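You operate a simulated robot arm through the tools that you are given. There is no shell and no other tool.

You are at the controls of a simulated robot arm. One attempt, no reset.

JOB
Rub the crumbs off bed one, pull the upturned yellow shell over it and weight it till cool.
Fine: use weight one; pad back; cool is 35 C or less on its strip. What is to be rubbed or washed off counts as gone when no trace of it is left.

Only the result counts: the job must be done as asked and must still hold three seconds after the hand-in. Knocking over, shifting, dropping, spilling or breaking anything else fails it.

ROBOT AND FRAMES
A 7-joint arm with a two-finger parallel gripper, fixed in place. Base frame: the origin is at the foot of the arm, x ahead of it, y to its left, z up; the work surface is at about z = 0.812. Units: m, degrees, N and s.
Its first joint turns from -166.0 to 166.0 degrees. Payload 4.4 kg.
Tool frame: the origin (TCP) lies between the finger pads and is the grasp point; the fingertips stand 0.023 m ahead of it; z points along the fingers, y is the line along which they close. Largest opening 0.094 m; finger width 0.038, thickness 0.01; the body of the gripper, 0.054 by 0.096 m, starts 0.039 m behind the TCP.
Orientation is that of the tool frame in the base frame, as a unit quaternion [w, x, y, z]. With the fingers straight down and closing along the base's y, the tool's x points along the base's -x, its y along +y and its z along -z.

CONTROLS
- The arm moves only by the tool send_rows. Its argument "plan" is a list of rows, each a list of 3 entries, a list of its own where there are three numbers: the shift along the base's x, y, z in m, then the turn, a rotation vector about the base's x, y, z in degrees, then the opening in per cent of the stroke, from 0 (shut) to 100 (fully open). In form: [[[dx, dy, dz], [rx, ry, rz], claw], ...]. A call has 1 to 20 rows; each row is the pose to reach, as a shift and turn from the pose commanded when the call began. Each row takes 0.2 s and may step no farther than 0.05 m and 8.6 degrees from the row before; otherwise, or with a gripper value out of range, the whole call is refused. A pose out of reach is approached as far as the arm can. The call stops where the force on the tool passes 40 N (or 10 N more than at its start, if that is more) or the arm is blocked; 0.2 s more then pass. The fingers move at their own pace (about 0.072 m/s each) and stop on an object; they squeeze with about 24 N. The grip force told is the motor's: it shows also when the fingers shut on nothing. Time passes only in rows, and 0.2 s behind the last, so rows that repeat a pose let the fingers close. It gives the time, the measured TCP pose, the force on the tool (base axes), the opening and the grip force at its end, in the units of the frame above (readings bear some noise), with the torque about the TCP (base axes, N m) and any sound that the robot's microphone picked up.
- Cameras (640 x 400 px; columns grow to the right, rows downward): "scene" is fixed at [0.4023, 0.6502, 1.5554]; the picture's right is [-0.64, -0.77, 0.00], its down [-0.56, 0.47, -0.69] and it looks along [0.53, -0.44, -0.73] (base axes); focal length 228 px, centre (320, 200). "wrist" rides on the gripper at [0.086, 0.016, -0.075] in the tool frame; the picture's right is [-0.18, 0.98, 0.00], its down [-0.58, -0.11, -0.81] and it looks along [-0.79, -0.15, 0.59] (tool axes); focal length 243 px, centre (320, 200). There is no depth. A picture from a camera that has moved, and an enlarged one, comes with that camera's place and axes in the base frame and with its lens.
- grab_frame(camera): a new picture of that camera. The clock stands still meanwhile.
- enlarge(camera, box): a new picture of the part [left, top, right, bottom] of that camera's present view, enlarged. The clock stands still meanwhile.
- hand_in(): hands the job in; it is judged then, once.

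Nothing tells you positions but the pictures and the camera data. Unless the task says otherwise, let go and move clear before handing in.

The tools are called after "Call:" as name(argument=value, ...) on one line, values as JSON. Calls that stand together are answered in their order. send_rows: Moves the arm, as the interface text tells. Its arguments: {"type":"object","properties":{"plan":{"type":"array"}},"required":["plan"]} The other tools are called the same way: grab_frame (camera) takes a picture; enlarge (camera, box) takes an enlarged picture of a part of a camera's view; hand_in () hands the job in.

At the start:

```text
time: 0.0
position: [0.7674, -0.1465, 1.3068]
ee_rot: [0.0, 0.0, 1.0, 0.0]
wrist_force: [0.0, 0.1, 0.2]
ft_torque: [0.02, -0.03, 0.01]
width: 0.094
gripper_force: 0.1
```

scene: 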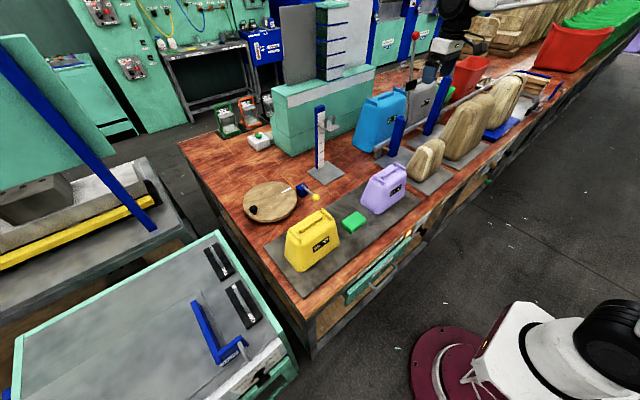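
wrist: 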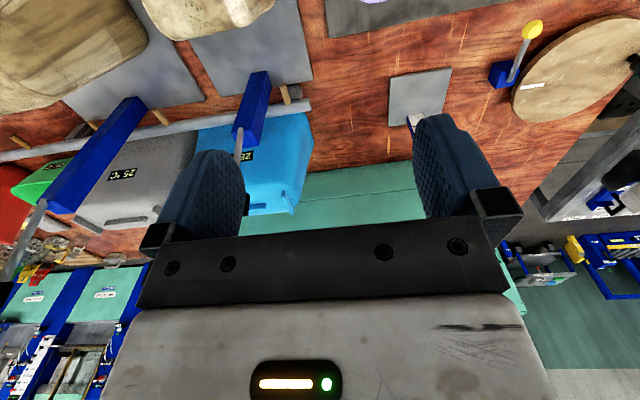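

I see a long bench with yellow, purple, blue and grey shells, tan foam lumps on grey mats, a turntable, and blue-handled items. I'll look closer before moving.

Call:
enlarge(camera="scene", box=[220, 130, 460, 290])

Call:
enlarge(camera="scene", box=[340, 20, 580, 180])

Call:
enlarge(camera="scene", box=[200, 60, 400, 200])

Call:
enlarge(camera="wrist", box=[0, 0, 320, 200])

Call:
enlarge(camera="wrist", box=[320, 0, 640, 200])

```text
2.50 times, centred on (340, 210) of scene
camera zoom: at [0.4023, 0.6502, 1.5554], right [-0.64, -0.77, 0.0], down [-0.56, 0.47, -0.69], along [0.53, -0.44, -0.73], focal length 570 px, centre (270, 175)
```

zoom: 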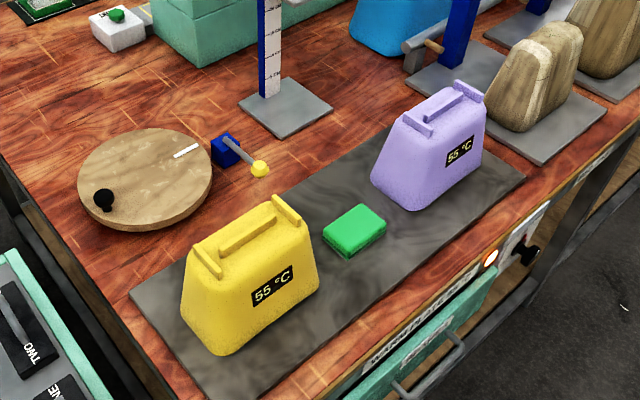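

```text
2.50 times, centred on (460, 100) of scene
camera zoom: at [0.4023, 0.6502, 1.5554], right [-0.64, -0.77, 0.0], down [-0.56, 0.47, -0.69], along [0.53, -0.44, -0.73], focal length 570 px, centre (-30, 450)
```

zoom: 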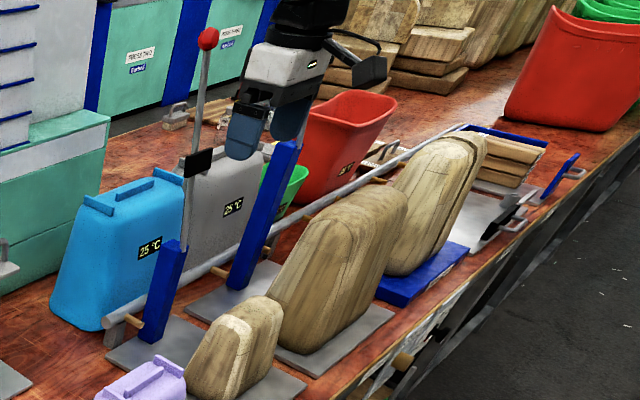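

```text
2.86 times, centred on (300, 130) of scene
camera zoom: at [0.4023, 0.6502, 1.5554], right [-0.64, -0.77, 0.0], down [-0.56, 0.47, -0.69], along [0.53, -0.44, -0.73], focal length 651 px, centre (377, 400)
```

zoom: 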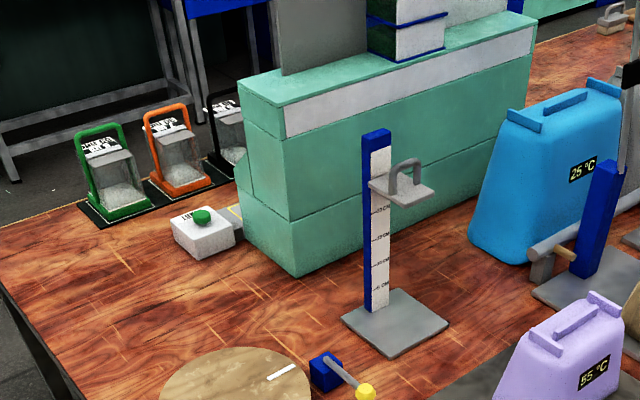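

```text
2.00 times, centred on (160, 100) of wrist
camera zoom: at [0.6807, -0.1307, 1.3816], right [0.18, 0.98, 0.0], down [0.58, -0.11, 0.81], along [0.79, -0.15, -0.59], focal length 485 px, centre (640, 400)
```

zoom: 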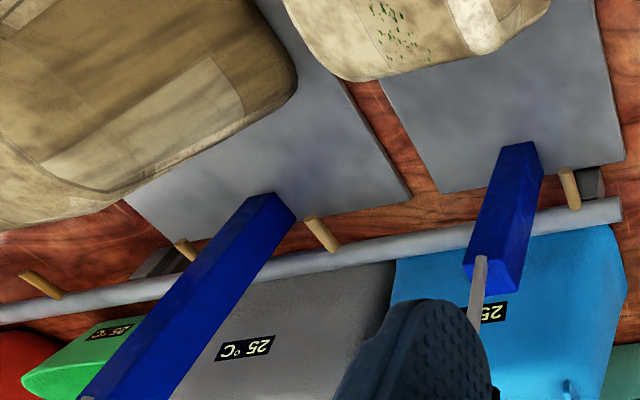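

```text
2.00 times, centred on (480, 100) of wrist
camera zoom: at [0.6807, -0.1307, 1.3816], right [0.18, 0.98, 0.0], down [0.58, -0.11, 0.81], along [0.79, -0.15, -0.59], focal length 485 px, centre (0, 400)
```

zoom: 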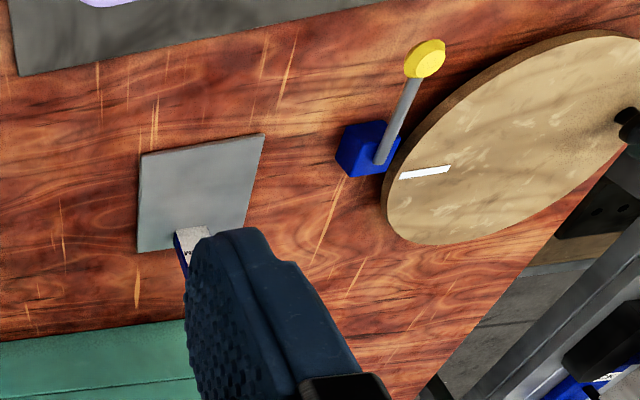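

The first tan form carries green crumbs on its side and top. Next I need labels for beds and weights, so I'll zoom in further.

Call:
enlarge(camera="scene", box=[180, 230, 280, 380])

Call:
enlarge(camera="scene", box=[370, 120, 490, 220])

Call:
enlarge(camera="scene", box=[370, 20, 470, 100])

Call:
enlarge(camera="scene", box=[440, 50, 560, 150])

Call:
enlarge(camera="scene", box=[330, 180, 450, 310])

Call:
enlarge(camera="scene", box=[210, 85, 290, 155])

Call:
enlarge(camera="wrist", box=[130, 0, 330, 120])

```text
2.67 times, centred on (230, 305) of scene
camera zoom: at [0.4023, 0.6502, 1.5554], right [-0.64, -0.77, 0.0], down [-0.56, 0.47, -0.69], along [0.53, -0.44, -0.73], focal length 608 px, centre (560, -80)
```

zoom: 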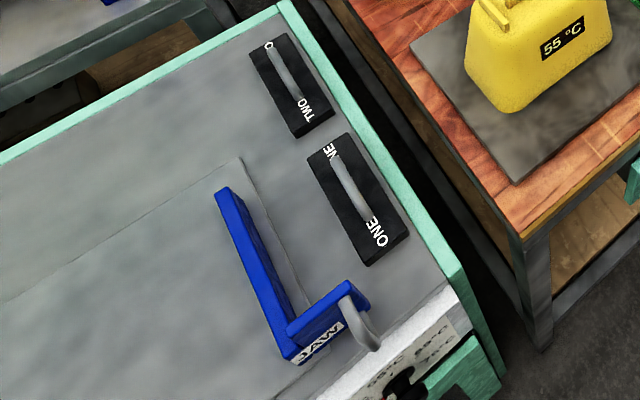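

```text
4.00 times, centred on (430, 170) of scene
camera zoom: at [0.4023, 0.6502, 1.5554], right [-0.64, -0.77, 0.0], down [-0.56, 0.47, -0.69], along [0.53, -0.44, -0.73], focal length 912 px, centre (-120, 320)
```

zoom: 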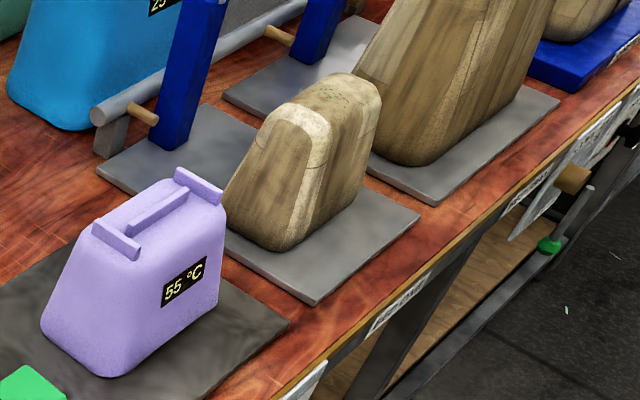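

```text
5.00 times, centred on (420, 60) of scene
camera zoom: at [0.4023, 0.6502, 1.5554], right [-0.64, -0.77, 0.0], down [-0.56, 0.47, -0.69], along [0.53, -0.44, -0.73], focal length 1139 px, centre (-180, 900)
```

zoom: 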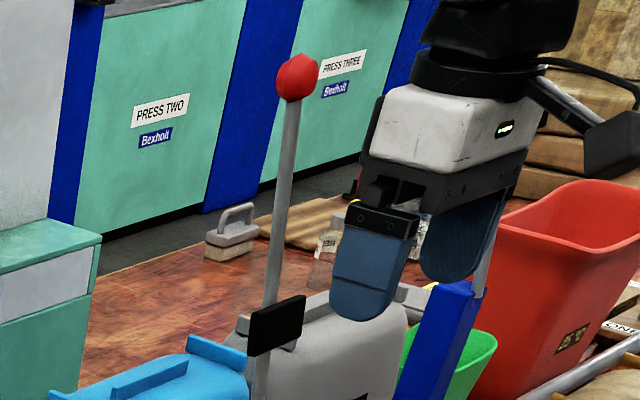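

```text
4.00 times, centred on (500, 100) of scene
camera zoom: at [0.4023, 0.6502, 1.5554], right [-0.64, -0.77, 0.0], down [-0.56, 0.47, -0.69], along [0.53, -0.44, -0.73], focal length 912 px, centre (-400, 600)
```

zoom: 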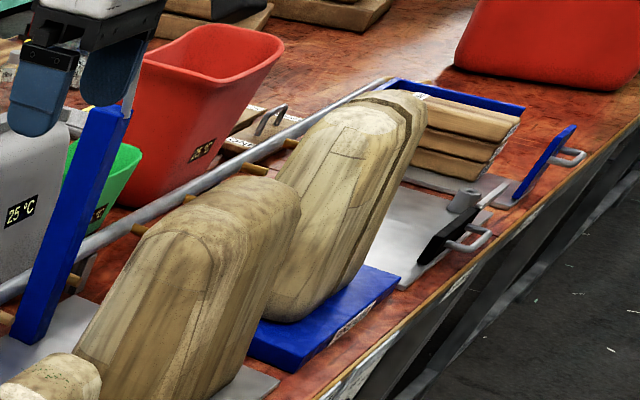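

```text
3.08 times, centred on (390, 245) of scene
camera zoom: at [0.4023, 0.6502, 1.5554], right [-0.64, -0.77, 0.0], down [-0.56, 0.47, -0.69], along [0.53, -0.44, -0.73], focal length 701 px, centre (105, 62)
```

zoom: 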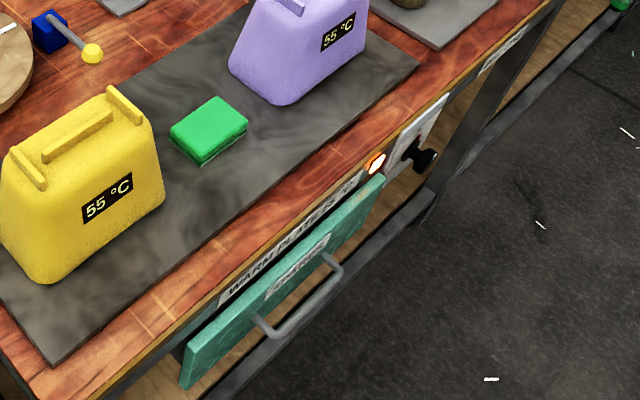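

```text
5.71 times, centred on (250, 120) of scene
camera zoom: at [0.4023, 0.6502, 1.5554], right [-0.64, -0.77, 0.0], down [-0.56, 0.47, -0.69], along [0.53, -0.44, -0.73], focal length 1302 px, centre (720, 657)
```

zoom: 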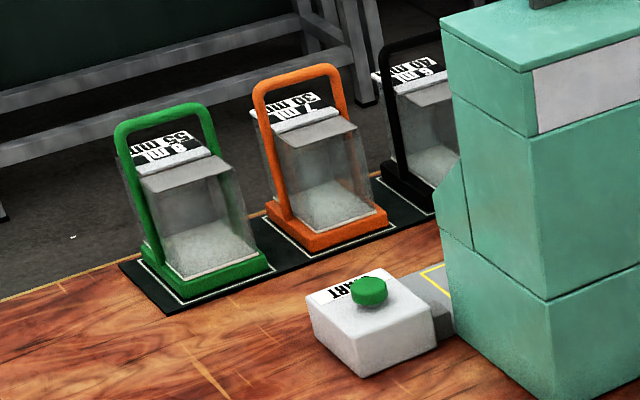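

```text
3.20 times, centred on (230, 60) of wrist
camera zoom: at [0.6807, -0.1307, 1.3816], right [0.18, 0.98, 0.0], down [0.58, -0.11, 0.81], along [0.79, -0.15, -0.59], focal length 776 px, centre (608, 648)
```

zoom: 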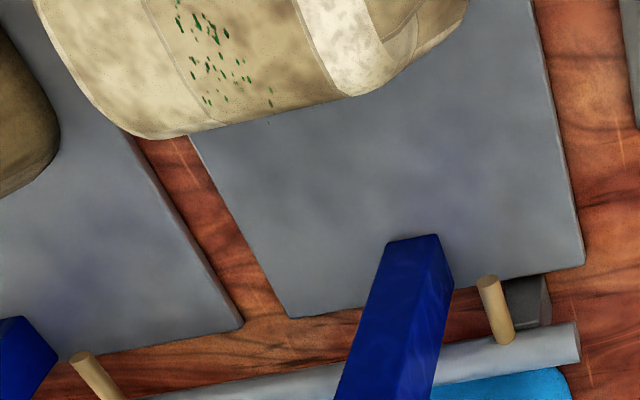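

There are weights ONE and TWO on the left table, a green pad on the warm plate, and a form with crumbs. I'll back the hand off to look at the beds' fronts for labels.

Call:
send_rows(plan=[[[-0.045, -0.01, 0], [0, 0, 0], 100], [[-0.09, -0.02, 0], [0, 0, 0], 100], [[-0.135, -0.03, 0], [0, 0, 0], 100], [[-0.18, -0.04, 0], [0, 0, 0], 100], [[-0.225, -0.05, 0], [0, 0, 0], 100], [[-0.27, -0.06, 0], [0, 0, 0], 100], [[-0.315, -0.07, 0], [0, 0, 0], 100], [[-0.36, -0.08, 0], [0, 0, 0], 100]])

Call:
grab_frame(camera="wrist")

Call:
grab_frame(camera="scene")

```text
time: 1.8
position: [0.408, -0.2263, 1.3038]
ee_rot: [-0.002, -0.001, 1.0, 0.001]
wrist_force: [0.0, 1.3, -0.4]
ft_torque: [-0.02, -0.05, -0.04]
width: 0.094
gripper_force: 0.1
```

```text
taken
camera wrist: at [0.3216, -0.2109, 1.3796], right [0.18, 0.98, 0.0], down [0.58, -0.11, 0.8], along [0.79, -0.15, -0.59], focal length 243 px, centre (320, 200)
```

wrist: 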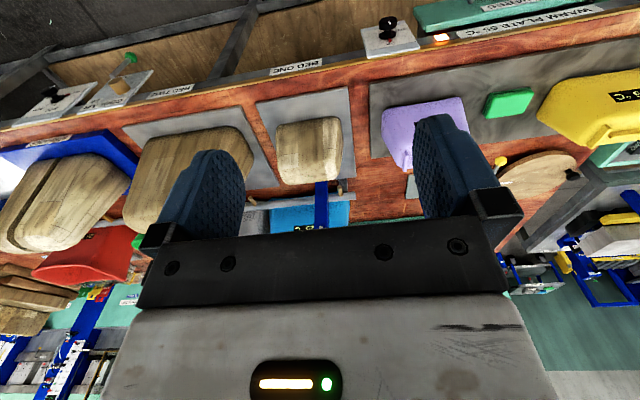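

```text
taken
```

scene: 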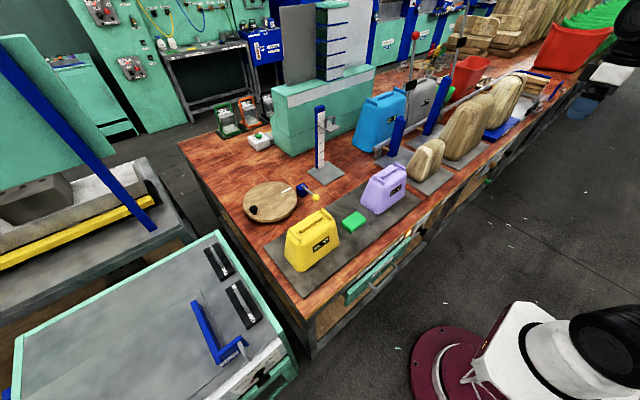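

Labels on the bench edge are visible; the small form sits at "BED ONE". I'll zoom to confirm and study it.

Call:
enlarge(camera="wrist", box=[120, 50, 360, 200])

Call:
enlarge(camera="wrist", box=[0, 40, 200, 160])

Call:
enlarge(camera="wrist", box=[350, 0, 640, 160])

Call:
enlarge(camera="scene", box=[380, 20, 500, 200])

Call:
enlarge(camera="scene", box=[400, 20, 480, 80])

```text
2.67 times, centred on (240, 125) of wrist
camera zoom: at [0.3216, -0.2109, 1.3796], right [0.18, 0.98, 0.0], down [0.58, -0.11, 0.8], along [0.79, -0.15, -0.59], focal length 647 px, centre (533, 400)
```

zoom: 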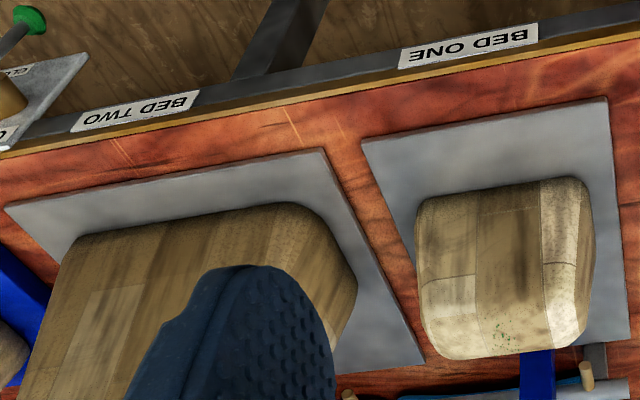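

```text
3.20 times, centred on (100, 100) of wrist
camera zoom: at [0.3216, -0.2109, 1.3796], right [0.18, 0.98, 0.0], down [0.58, -0.11, 0.8], along [0.79, -0.15, -0.59], focal length 776 px, centre (1024, 520)
```

zoom: 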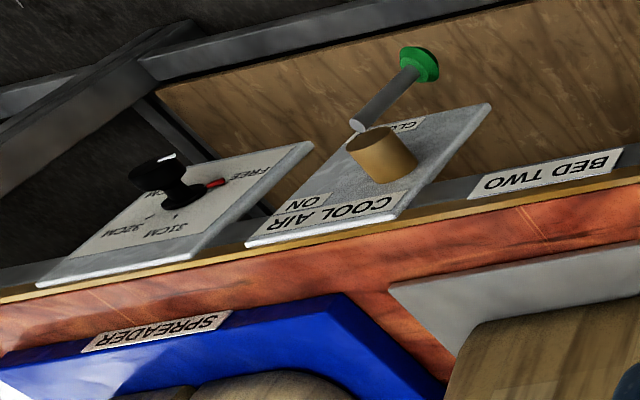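

```text
2.21 times, centred on (495, 80) of wrist
camera zoom: at [0.3216, -0.2109, 1.3796], right [0.18, 0.98, 0.0], down [0.58, -0.11, 0.8], along [0.79, -0.15, -0.59], focal length 535 px, centre (-66, 465)
```

zoom: 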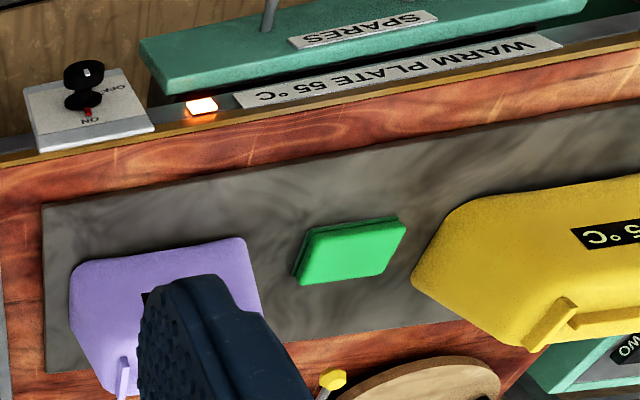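

```text
2.22 times, centred on (440, 110) of scene
camera zoom: at [0.4023, 0.6502, 1.5554], right [-0.64, -0.77, 0.0], down [-0.56, 0.47, -0.69], along [0.53, -0.44, -0.73], focal length 506 px, centre (53, 400)
```

zoom: 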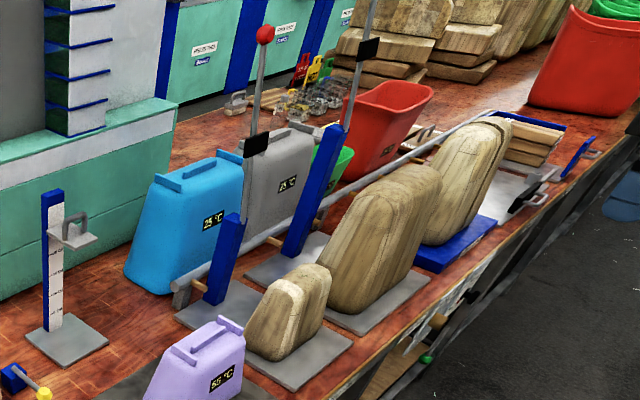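

```text
6.67 times, centred on (440, 50) of scene
camera zoom: at [0.4023, 0.6502, 1.5554], right [-0.64, -0.77, 0.0], down [-0.56, 0.47, -0.69], along [0.53, -0.44, -0.73], focal length 1519 px, centre (-480, 1200)
```

zoom: 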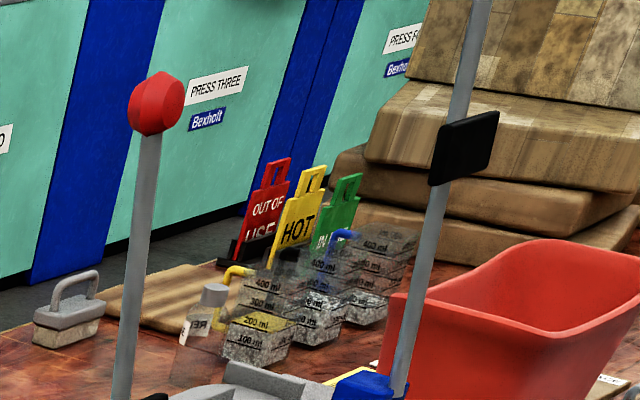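

Confirmed: the small form is Bed One, with green crumbs on its top. There's also a Cool Air valve and the warm plate switch nearby. I'll swing left to look at the weights, pad and yellow shell.

Call:
send_rows(plan=[[[0, 0.048, 0], [0, 0, 0], 100], [[0, 0.096, 0], [0, 0, 0], 100], [[0, 0.144, 0], [0, 0, 0], 100], [[0, 0.192, 0], [0, 0, 0], 100], [[0, 0.24, 0], [0, 0, 0], 100], [[0, 0.288, 0], [0, 0, 0], 100], [[0, 0.336, 0], [0, 0, 0], 100], [[0, 0.384, 0], [0, 0, 0], 100], [[0, 0.432, 0], [0, 0, 0], 100], [[0, 0.48, 0], [0, 0, 0], 100], [[0, 0.528, 0], [0, 0, 0], 100], [[0, 0.576, 0], [0, 0, 0], 100], [[0, 0.624, 0], [0, 0, 0], 100], [[0, 0.67, 0], [0, 0, 0], 100], [[0, 0.7, 0], [0, 0, 0], 100]])

Call:
grab_frame(camera="wrist")

Call:
enlarge(camera="wrist", box=[320, 0, 640, 200])

Call:
enlarge(camera="wrist", box=[0, 0, 320, 200])

```text
time: 5.0
position: [0.4068, 0.4754, 1.3086]
ee_rot: [0.0, 0.0, 1.0, 0.0]
wrist_force: [-0.4, -0.2, 0.2]
ft_torque: [0.02, -0.01, 0.01]
width: 0.0938
gripper_force: 0.0
```

```text
taken
camera wrist: at [0.3212, 0.4909, 1.3828], right [0.18, 0.98, 0.0], down [0.58, -0.11, 0.81], along [0.79, -0.15, -0.59], focal length 243 px, centre (320, 200)
```

wrist: 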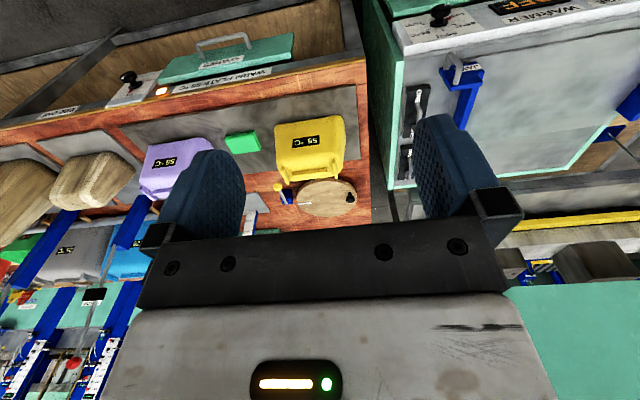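

```text
2.00 times, centred on (480, 100) of wrist
camera zoom: at [0.3212, 0.4909, 1.3828], right [0.18, 0.98, 0.0], down [0.58, -0.11, 0.81], along [0.79, -0.15, -0.59], focal length 485 px, centre (0, 400)
```

zoom: 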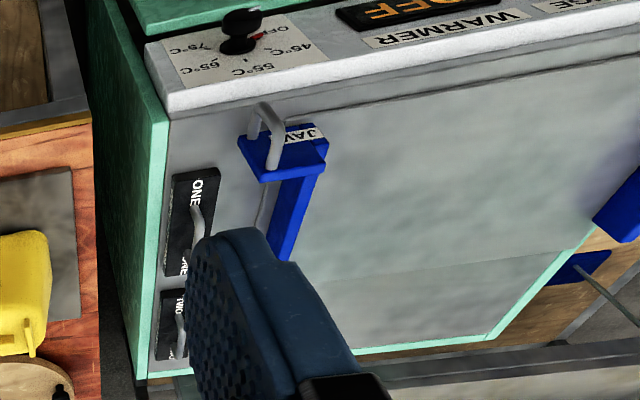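

```text
2.00 times, centred on (160, 100) of wrist
camera zoom: at [0.3212, 0.4909, 1.3828], right [0.18, 0.98, 0.0], down [0.58, -0.11, 0.81], along [0.79, -0.15, -0.59], focal length 485 px, centre (640, 400)
```

zoom: 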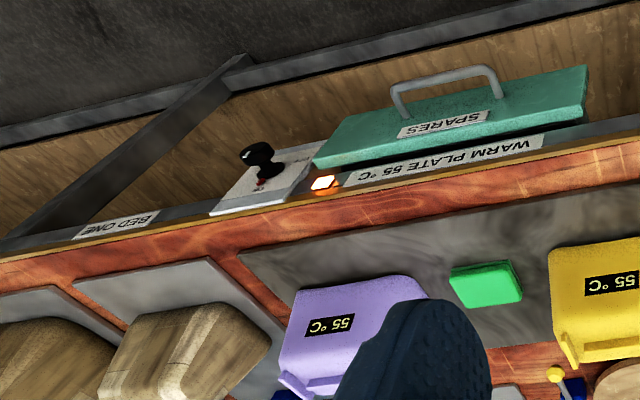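

Weights lie at about (0.73, 0.67, 0.83) on the left warmer table (off); the yellow shell is near (0.72, 0.43). I'll come closer above the shell to study its top and orientation.

Call:
send_rows(plan=[[[0.045, -0.005, -0.005], [0, 0, 0], 100], [[0.09, -0.01, -0.02], [0, 0, 0], 100], [[0.135, -0.015, -0.04], [0, 0, 0], 100], [[0.17, -0.02, -0.06], [0, 0, 0], 100]])

Call:
grab_frame(camera="wrist")

Call:
enlarge(camera="wrist", box=[200, 0, 440, 150])

Call:
enlarge(camera="wrist", box=[400, 0, 640, 150])

```text
time: 6.0
position: [0.5769, 0.4514, 1.2471]
ee_rot: [0.002, 0.0, 1.0, 0.001]
wrist_force: [-0.1, 0.4, 0.1]
ft_torque: [0.0, 0.0, 0.0]
width: 0.0939
gripper_force: 0.0
```

```text
taken
camera wrist: at [0.4916, 0.4671, 1.3214], right [0.18, 0.98, 0.0], down [0.58, -0.11, 0.81], along [0.79, -0.15, -0.59], focal length 243 px, centre (320, 200)
```

wrist: 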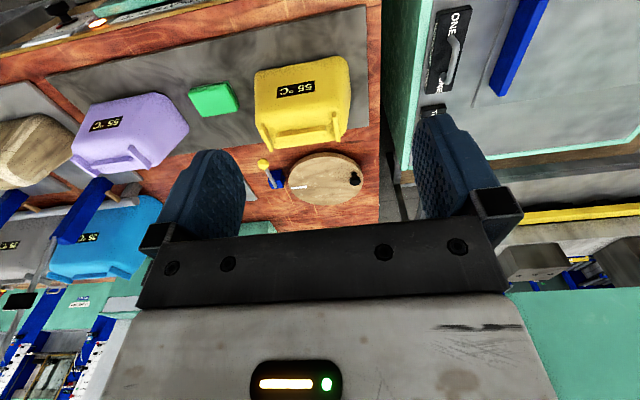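

```text
2.67 times, centred on (320, 75) of wrist
camera zoom: at [0.4916, 0.4671, 1.3214], right [0.18, 0.98, 0.0], down [0.58, -0.11, 0.81], along [0.79, -0.15, -0.59], focal length 647 px, centre (320, 533)
```

zoom: 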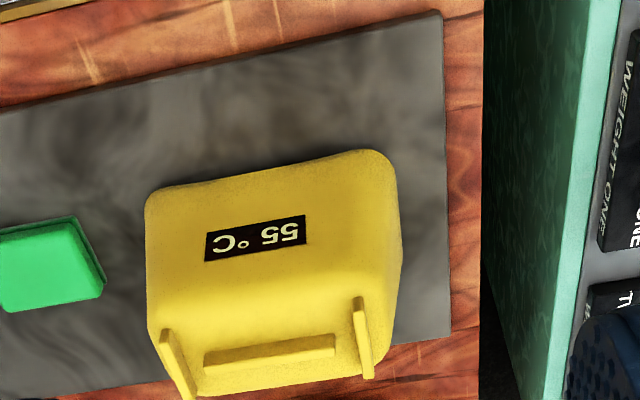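

```text
2.67 times, centred on (520, 75) of wrist
camera zoom: at [0.4916, 0.4671, 1.3214], right [0.18, 0.98, 0.0], down [0.58, -0.11, 0.81], along [0.79, -0.15, -0.59], focal length 647 px, centre (-213, 533)
```

zoom: 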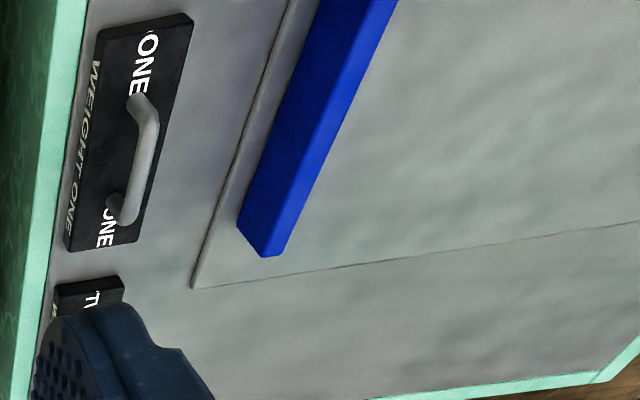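

The shell's long side runs along y with two cheeks and a middle bar on top. I'll tilt the hand to view it straight down.

Call:
send_rows(plan=[[[0.045, 0, 0], [0, 7.5, 0], 100], [[0.09, 0, 0], [0, 15, 0], 100], [[0.135, 0, 0], [0, 22.5, 0], 100], [[0.175, 0, 0], [0, 30, 0], 100], [[0.175, 0, 0], [0, 30, 0], 100]])

Call:
grab_frame(camera="wrist")

Call:
enlarge(camera="wrist", box=[200, 0, 440, 150])

Call:
enlarge(camera="wrist", box=[400, 0, 640, 150])

```text
time: 7.2
position: [0.7539, 0.4528, 1.2483]
ee_rot: [-0.259, 0.0, 0.966, 0.0]
wrist_force: [-0.1, 0.0, 0.3]
ft_torque: [0.0, -0.02, 0.0]
width: 0.094
gripper_force: 0.1
```

```text
taken
camera wrist: at [0.7165, 0.4678, 1.3566], right [0.16, 0.98, -0.09], down [0.91, -0.11, 0.41], along [0.39, -0.15, -0.91], focal length 243 px, centre (320, 200)
```

wrist: 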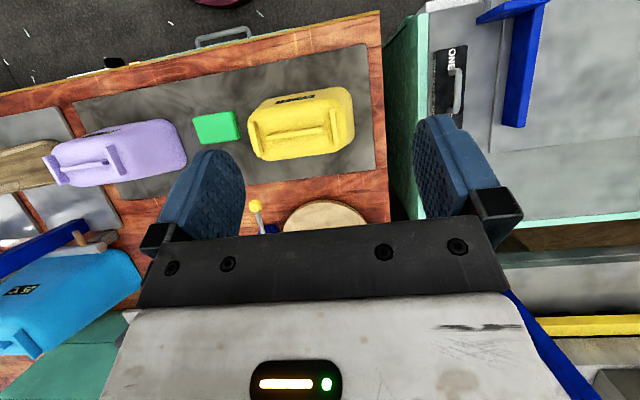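

```text
2.67 times, centred on (320, 75) of wrist
camera zoom: at [0.7165, 0.4678, 1.3566], right [0.16, 0.98, -0.09], down [0.91, -0.11, 0.41], along [0.39, -0.15, -0.91], focal length 647 px, centre (320, 533)
```

zoom: 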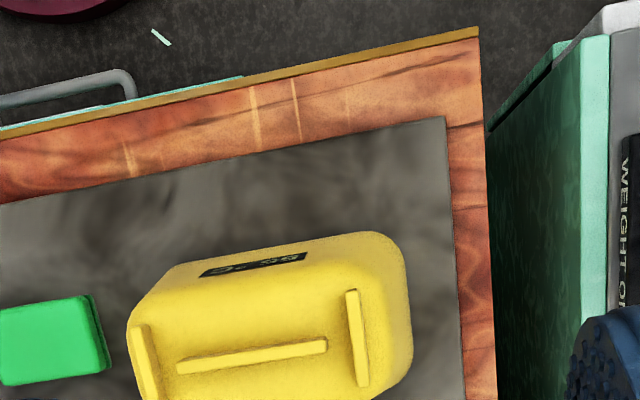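

```text
2.67 times, centred on (520, 75) of wrist
camera zoom: at [0.7165, 0.4678, 1.3566], right [0.16, 0.98, -0.09], down [0.91, -0.11, 0.41], along [0.39, -0.15, -0.91], focal length 647 px, centre (-213, 533)
```

zoom: 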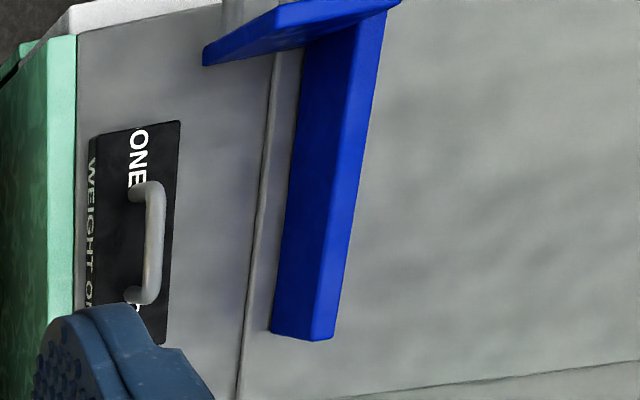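

The shell's bar is centred at about (0.767, 0.381, 0.958), along y; weight ONE about (0.75, 0.671), 0.15 x 0.054 with its handle along x at z≈0.847. Let me zoom in on the shell's and weight's details.

Call:
enlarge(camera="scene", box=[275, 195, 355, 275])

Call:
enlarge(camera="scene", box=[220, 270, 280, 340])

Call:
enlarge(camera="wrist", box=[240, 80, 370, 165])

Call:
enlarge(camera="wrist", box=[30, 90, 200, 200])

Call:
enlarge(camera="scene", box=[400, 130, 460, 200])

```text
5.00 times, centred on (315, 235) of scene
camera zoom: at [0.4023, 0.6502, 1.5554], right [-0.64, -0.77, 0.0], down [-0.56, 0.47, -0.69], along [0.53, -0.44, -0.73], focal length 1139 px, centre (345, 25)
```

zoom: 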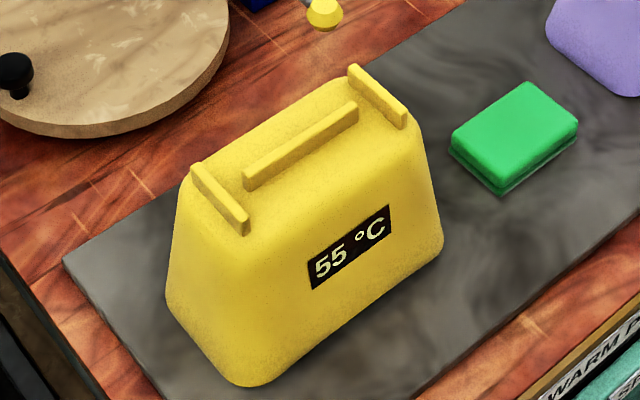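

```text
5.71 times, centred on (250, 305) of scene
camera zoom: at [0.4023, 0.6502, 1.5554], right [-0.64, -0.77, 0.0], down [-0.56, 0.47, -0.69], along [0.53, -0.44, -0.73], focal length 1302 px, centre (720, -400)
```

zoom: 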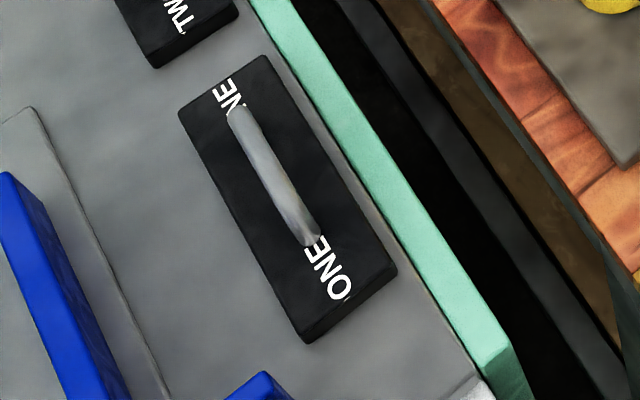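

```text
4.71 times, centred on (305, 122) of wrist
camera zoom: at [0.7165, 0.4678, 1.3566], right [0.16, 0.98, -0.09], down [0.91, -0.11, 0.41], along [0.39, -0.15, -0.91], focal length 1142 px, centre (391, 565)
```

zoom: 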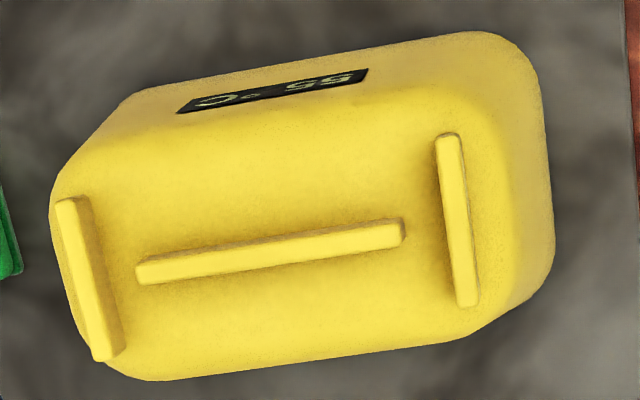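

```text
3.64 times, centred on (115, 145) of wrist
camera zoom: at [0.7165, 0.4678, 1.3566], right [0.16, 0.98, -0.09], down [0.91, -0.11, 0.41], along [0.39, -0.15, -0.91], focal length 882 px, centre (1066, 400)
```

zoom: 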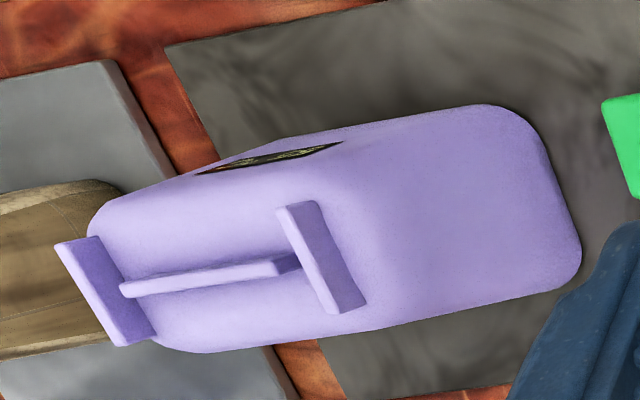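

```text
5.71 times, centred on (430, 165) of scene
camera zoom: at [0.4023, 0.6502, 1.5554], right [-0.64, -0.77, 0.0], down [-0.56, 0.47, -0.69], along [0.53, -0.44, -0.73], focal length 1302 px, centre (-309, 400)
```

zoom: 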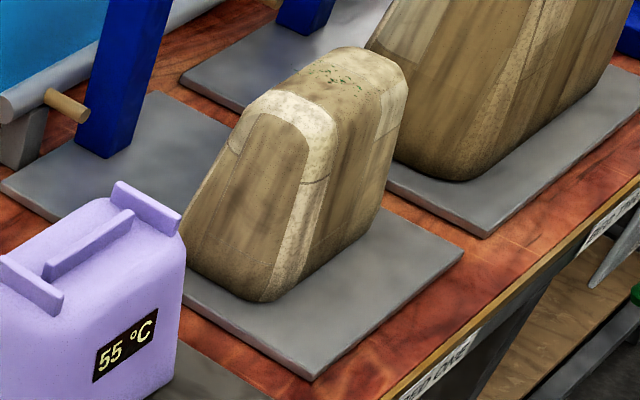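

Next I'll take the same overhead view of bed one.

Call:
send_rows(plan=[[[0, -0.048, 0], [0, 0, 0], 100], [[0, -0.096, 0], [0, 0, 0], 100], [[0, -0.144, 0], [0, 0, 0], 100], [[0, -0.192, 0], [0, 0, 0], 100], [[0, -0.24, 0], [0, 0, 0], 100], [[0, -0.288, 0], [0, 0, 0], 100], [[0, -0.336, 0], [0, 0, 0], 100], [[0, -0.384, 0], [0, 0, 0], 100], [[0, -0.432, 0], [0, 0, 0], 100], [[0, -0.48, 0], [0, 0, 0], 100], [[0, -0.528, 0], [0, 0, 0], 100], [[0, -0.576, 0], [0, 0, 0], 100], [[0, -0.624, 0], [0, 0, 0], 100], [[0, -0.672, 0], [0, 0, 0], 100], [[0, -0.7, 0], [0, 0, 0], 100]])

Call:
grab_frame(camera="wrist")

Call:
enlarge(camera="wrist", box=[240, 40, 400, 140])

Call:
enlarge(camera="scene", box=[360, 20, 480, 180])

```text
time: 10.4
position: [0.7511, -0.2478, 1.2485]
ee_rot: [-0.26, 0.0, 0.966, 0.0]
wrist_force: [0.2, -0.2, 0.4]
ft_torque: [0.01, 0.02, -0.02]
width: 0.0939
gripper_force: 0.0
```

```text
taken
camera wrist: at [0.7134, -0.2317, 1.3564], right [0.16, 0.98, -0.09], down [0.91, -0.11, 0.41], along [0.39, -0.15, -0.91], focal length 243 px, centre (320, 200)
```

wrist: 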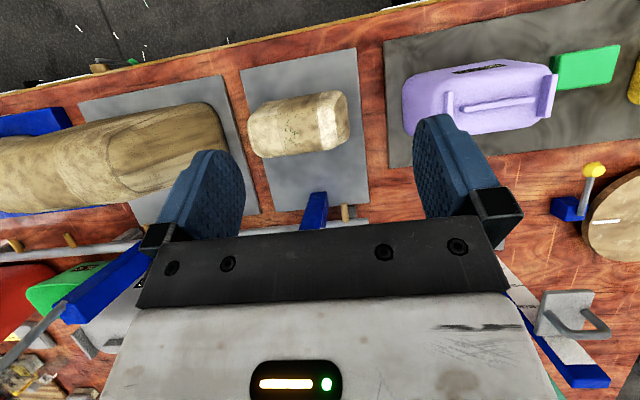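

```text
4.00 times, centred on (320, 90) of wrist
camera zoom: at [0.7134, -0.2317, 1.3564], right [0.16, 0.98, -0.09], down [0.91, -0.11, 0.41], along [0.39, -0.15, -0.91], focal length 970 px, centre (320, 640)
```

zoom: 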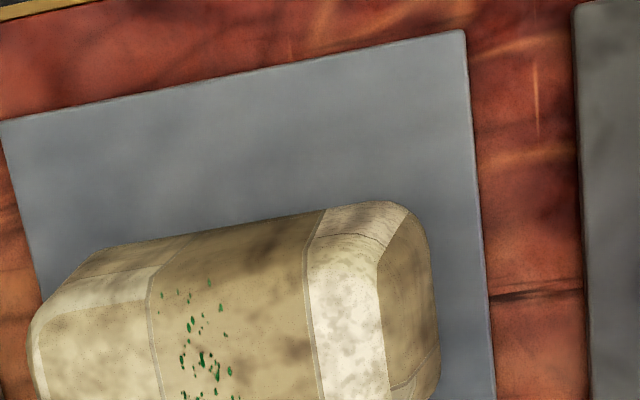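

```text
2.50 times, centred on (420, 100) of scene
camera zoom: at [0.4023, 0.6502, 1.5554], right [-0.64, -0.77, 0.0], down [-0.56, 0.47, -0.69], along [0.53, -0.44, -0.73], focal length 570 px, centre (70, 450)
```

zoom: 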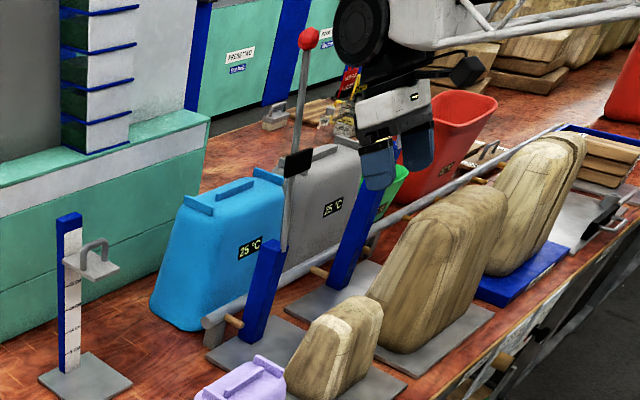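

Ball-topped rod stands at about (0.99, -0.32, up to z 1.35) behind bed one, so I must keep clear of it. I'll take a second view from the side to triangulate the form.

Call:
send_rows(plan=[[[0.0, 0.05, 0], [0, 0, 0], 100], [[0.0, 0.1, 0], [0, 0, 0], 100], [[0.0, 0.15, 0], [0, 0, 0], 100], [[0.0, 0.15, 0], [0, 0, 0], 100]])

Call:
enlarge(camera="wrist", box=[160, 60, 320, 160])

Call:
grab_frame(camera="wrist")

Call:
send_rows(plan=[[[-0.05, -0.04, 0], [0, 0, 0], 100], [[-0.05, -0.08, 0], [0, 0, 0], 100], [[-0.05, -0.12, 0], [0, -8, 0], 100], [[-0.05, -0.16, 0], [0, -16, 0], 100], [[-0.05, -0.2, 0], [0, -24, 0], 100], [[-0.05, -0.25, 0], [0, -30, 0], 100], [[-0.05, -0.3, 0], [0, -30, 0], 100], [[-0.05, -0.3, 0], [0, -30, 0], 100]])

Call:
grab_frame(camera="wrist")

Call:
enlarge(camera="wrist", box=[300, 0, 500, 125])

```text
time: 11.4
position: [0.754, -0.0933, 1.2468]
ee_rot: [-0.258, 0.0, 0.966, 0.0]
wrist_force: [-0.2, -0.6, 0.2]
ft_torque: [-0.01, -0.02, -0.01]
width: 0.094
gripper_force: 0.1
```

```text
4.00 times, centred on (240, 110) of wrist
camera zoom: at [0.7157, -0.0786, 1.3545], right [0.16, 0.98, -0.09], down [0.91, -0.11, 0.41], along [0.39, -0.15, -0.91], focal length 970 px, centre (640, 560)
```

zoom: 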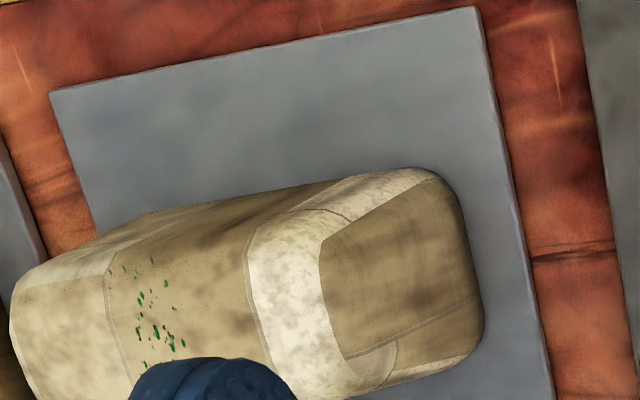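

```text
taken
camera wrist: at [0.7157, -0.0786, 1.3545], right [0.16, 0.98, -0.09], down [0.91, -0.11, 0.41], along [0.39, -0.15, -0.91], focal length 243 px, centre (320, 200)
```

wrist: 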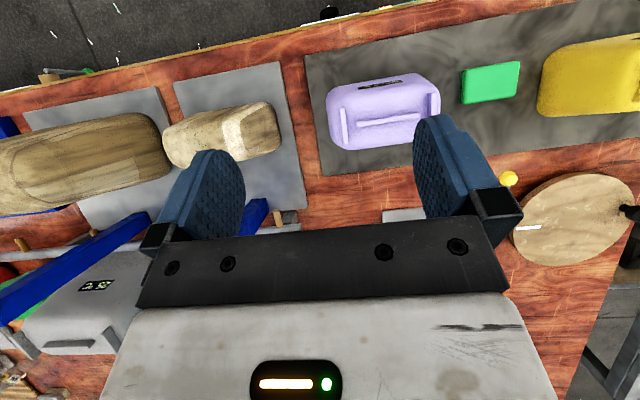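

```text
refused: row 1 steps farther than a row can; nothing moved
```

```text
taken
camera wrist: at [0.7157, -0.0786, 1.3545], right [0.16, 0.98, -0.09], down [0.91, -0.11, 0.41], along [0.39, -0.15, -0.91], focal length 243 px, centre (320, 200)
```

wrist: 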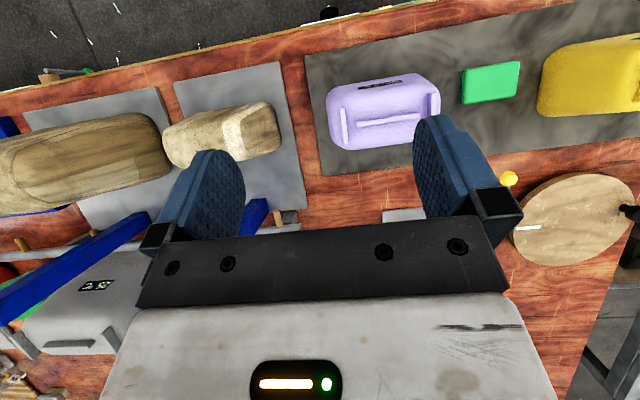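

```text
3.20 times, centred on (400, 62) of wrist
camera zoom: at [0.7157, -0.0786, 1.3545], right [0.16, 0.98, -0.09], down [0.91, -0.11, 0.41], along [0.39, -0.15, -0.91], focal length 776 px, centre (64, 640)
```

zoom: 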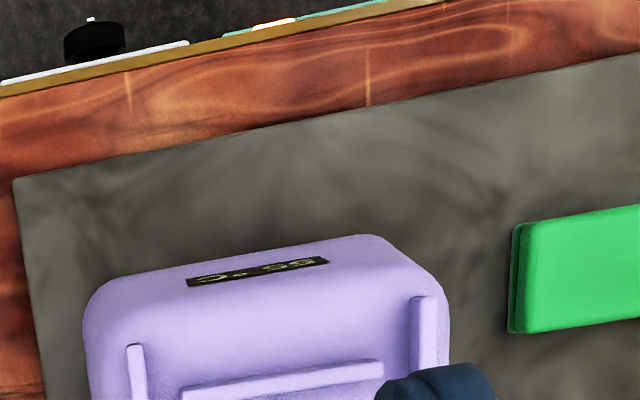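

Triangulation puts bed one's top at z≈0.977 with crumbs around (0.755, -0.32). I'll go back to the centred view and take a better crop.

Call:
send_rows(plan=[[[0.0, -0.05, 0], [0, 0, 0], 100], [[0.0, -0.1, 0], [0, 0, 0], 100], [[0.0, -0.15, 0], [0, 0, 0], 100], [[0.0, -0.18, 0], [0, 0, 0], 100], [[0.0, -0.18, 0], [0, 0, 0], 100]])

Call:
enlarge(camera="wrist", box=[250, 80, 380, 165])

Call:
grab_frame(camera="wrist")

Call:
grab_frame(camera="scene")

```text
time: 12.6
position: [0.7534, -0.276, 1.2469]
ee_rot: [-0.259, 0.0, 0.966, 0.001]
wrist_force: [-0.9, 0.2, -0.1]
ft_torque: [-0.02, -0.03, -0.02]
width: 0.0939
gripper_force: 0.0
```

```text
4.71 times, centred on (315, 122) of wrist
camera zoom: at [0.7153, -0.2602, 1.3552], right [0.16, 0.98, -0.09], down [0.91, -0.11, 0.41], along [0.39, -0.15, -0.91], focal length 1142 px, centre (344, 565)
```

zoom: 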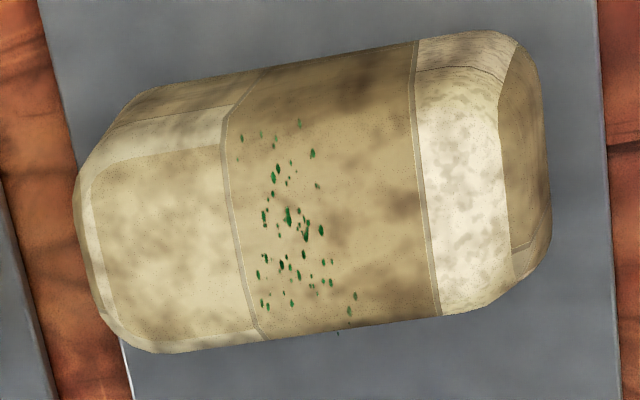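

```text
taken
camera wrist: at [0.7153, -0.2602, 1.3552], right [0.16, 0.98, -0.09], down [0.91, -0.11, 0.41], along [0.39, -0.15, -0.91], focal length 243 px, centre (320, 200)
```

wrist: 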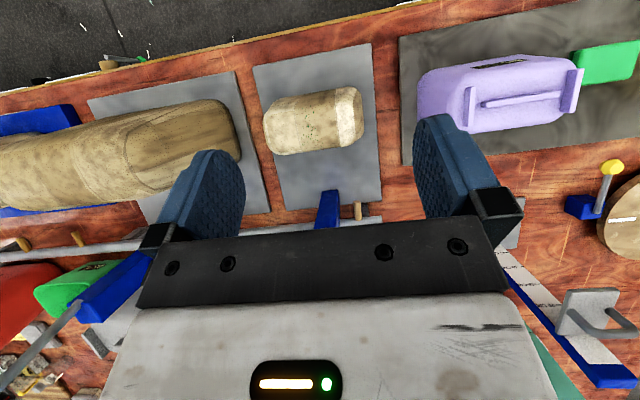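

```text
taken
```

scene: 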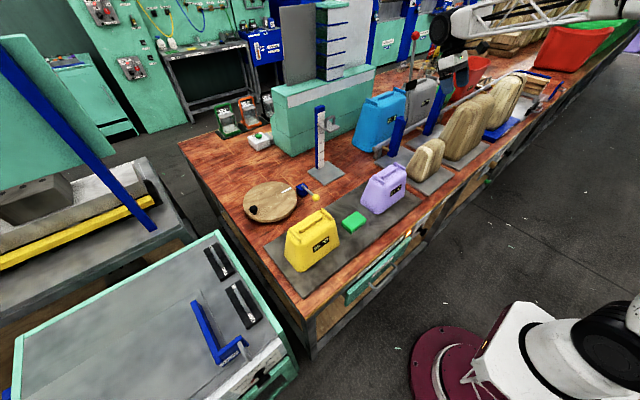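

The crumbs span x 0.726–0.795, y −0.335…−0.30 on the top. Before going for the pad I want to see how bulky the wrist camera housing is.

Call:
enlarge(camera="scene", box=[400, 0, 520, 100])

Call:
enlarge(camera="scene", box=[325, 150, 425, 250])

```text
4.00 times, centred on (460, 50) of scene
camera zoom: at [0.4023, 0.6502, 1.5554], right [-0.64, -0.77, 0.0], down [-0.56, 0.47, -0.69], along [0.53, -0.44, -0.73], focal length 912 px, centre (-240, 800)
```

zoom: 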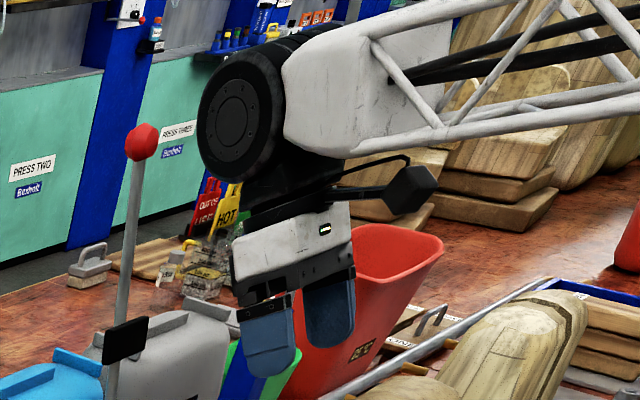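

```text
4.00 times, centred on (375, 200) of scene
camera zoom: at [0.4023, 0.6502, 1.5554], right [-0.64, -0.77, 0.0], down [-0.56, 0.47, -0.69], along [0.53, -0.44, -0.73], focal length 912 px, centre (100, 200)
```

zoom: 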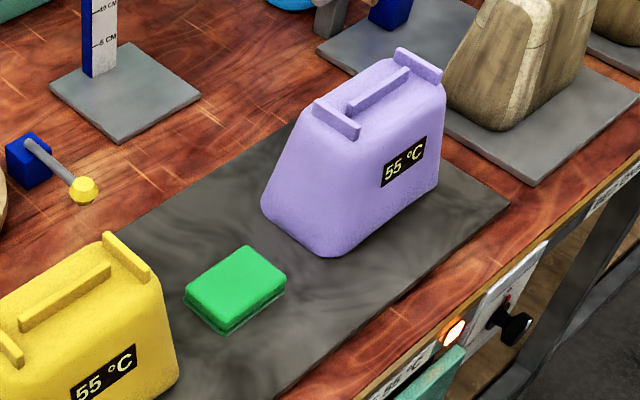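

Camera housing is about 5–6 cm wide, so I'll grip the pad slightly toward +y. First I'll level the tool, then turn it 90° while moving over toward the pad.

Call:
send_rows(plan=[[[0, 0.04, 0], [0, -7.5, 0], 100], [[0, 0.08, 0], [0, -15, 0], 100], [[0, 0.12, 0], [0, -22.5, 0], 100], [[0, 0.16, 0], [0, -30, 0], 100], [[0, 0.16, 0], [0, -30, 0], 100]])

Call:
send_rows(plan=[[[0, 0.025, 0], [0, 0, 7.5], 100], [[0, 0.05, 0], [0, 0, 15], 100], [[0, 0.075, 0], [0, 0, 22.5], 100], [[0, 0.1, 0], [0, 0, 30], 100], [[0, 0.125, 0], [0, 0, 37.5], 100], [[0, 0.15, 0], [0, 0, 45], 100], [[0, 0.175, 0], [0, 0, 52.5], 100], [[0, 0.2, 0], [0, 0, 60], 100], [[0, 0.225, 0], [0, 0, 67.5], 100], [[0, 0.25, 0], [0, 0, 75], 100], [[0, 0.275, 0], [0, 0, 82.5], 100], [[0, 0.3, 0], [0, 0, 90], 100], [[0, 0.32, 0], [0, 0, 90], 100]])

Call:
grab_frame(camera="wrist")

Call:
grab_frame(camera="scene")

```text
time: 13.8
position: [0.7526, -0.1165, 1.2477]
ee_rot: [0.001, 0.0, 1.0, 0.0]
wrist_force: [0.0, 0.3, 0.1]
ft_torque: [-0.02, 0.01, -0.01]
width: 0.094
gripper_force: 0.1
```

```text
time: 16.6
position: [0.7516, 0.2047, 1.2468]
ee_rot: [0.0, 0.708, -0.706, 0.0]
wrist_force: [-0.7, -0.7, -0.1]
ft_torque: [-0.01, 0.0, 0.02]
width: 0.0941
gripper_force: 0.1
```

```text
taken
camera wrist: at [0.7354, 0.1179, 1.3216], right [-0.98, 0.18, 0.0], down [0.11, 0.58, 0.81], along [0.15, 0.79, -0.59], focal length 243 px, centre (320, 200)
```

wrist: 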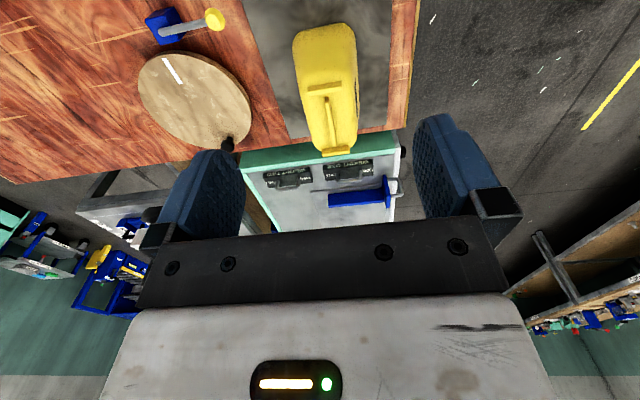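

```text
taken
```

scene: 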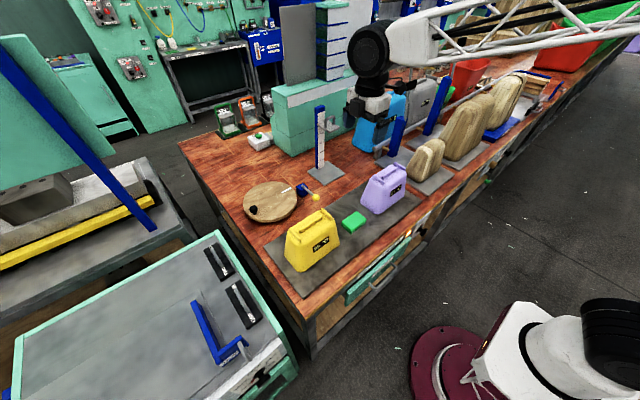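

Tool is turned. I'll tilt the camera downward over the pad to refine its position before picking.

Call:
send_rows(plan=[[[0, 0.005, -0.025], [-7.5, 0, 0], 100], [[0, 0.01, -0.05], [-15, 0, 0], 100], [[0, 0.015, -0.075], [-22.5, 0, 0], 100], [[0, 0.02, -0.1], [-30, 0, 0], 100], [[0, 0.02, -0.1], [-30, 0, 0], 100]])

Call:
grab_frame(camera="wrist")

Call:
enlarge(camera="wrist", box=[240, 60, 400, 160])

```text
time: 17.8
position: [0.7501, 0.2263, 1.1465]
ee_rot: [-0.184, -0.683, 0.683, -0.184]
wrist_force: [0.1, 0.0, -0.7]
ft_torque: [-0.02, 0.01, 0.01]
width: 0.094
gripper_force: 0.0
```

```text
taken
camera wrist: at [0.735, 0.1875, 1.2543], right [-0.98, 0.16, -0.09], down [0.11, 0.91, 0.41], along [0.15, 0.39, -0.91], focal length 243 px, centre (320, 200)
```

wrist: 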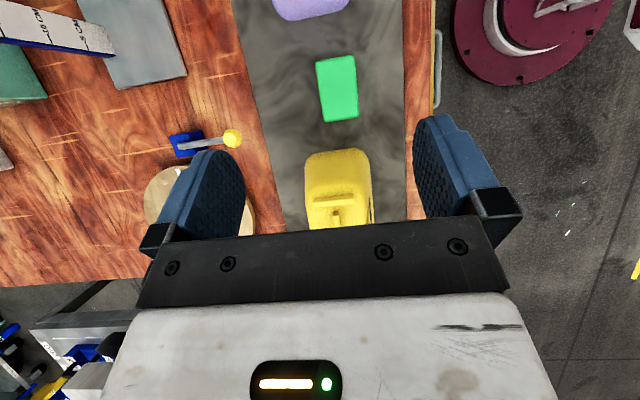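

```text
4.00 times, centred on (320, 110) of wrist
camera zoom: at [0.735, 0.1875, 1.2543], right [-0.98, 0.16, -0.09], down [0.11, 0.91, 0.41], along [0.15, 0.39, -0.91], focal length 970 px, centre (320, 560)
```

zoom: 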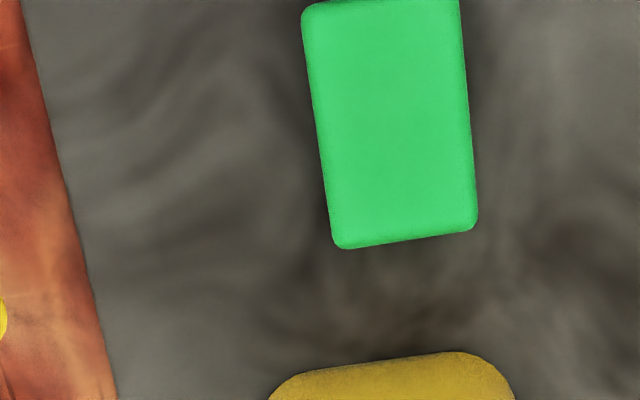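

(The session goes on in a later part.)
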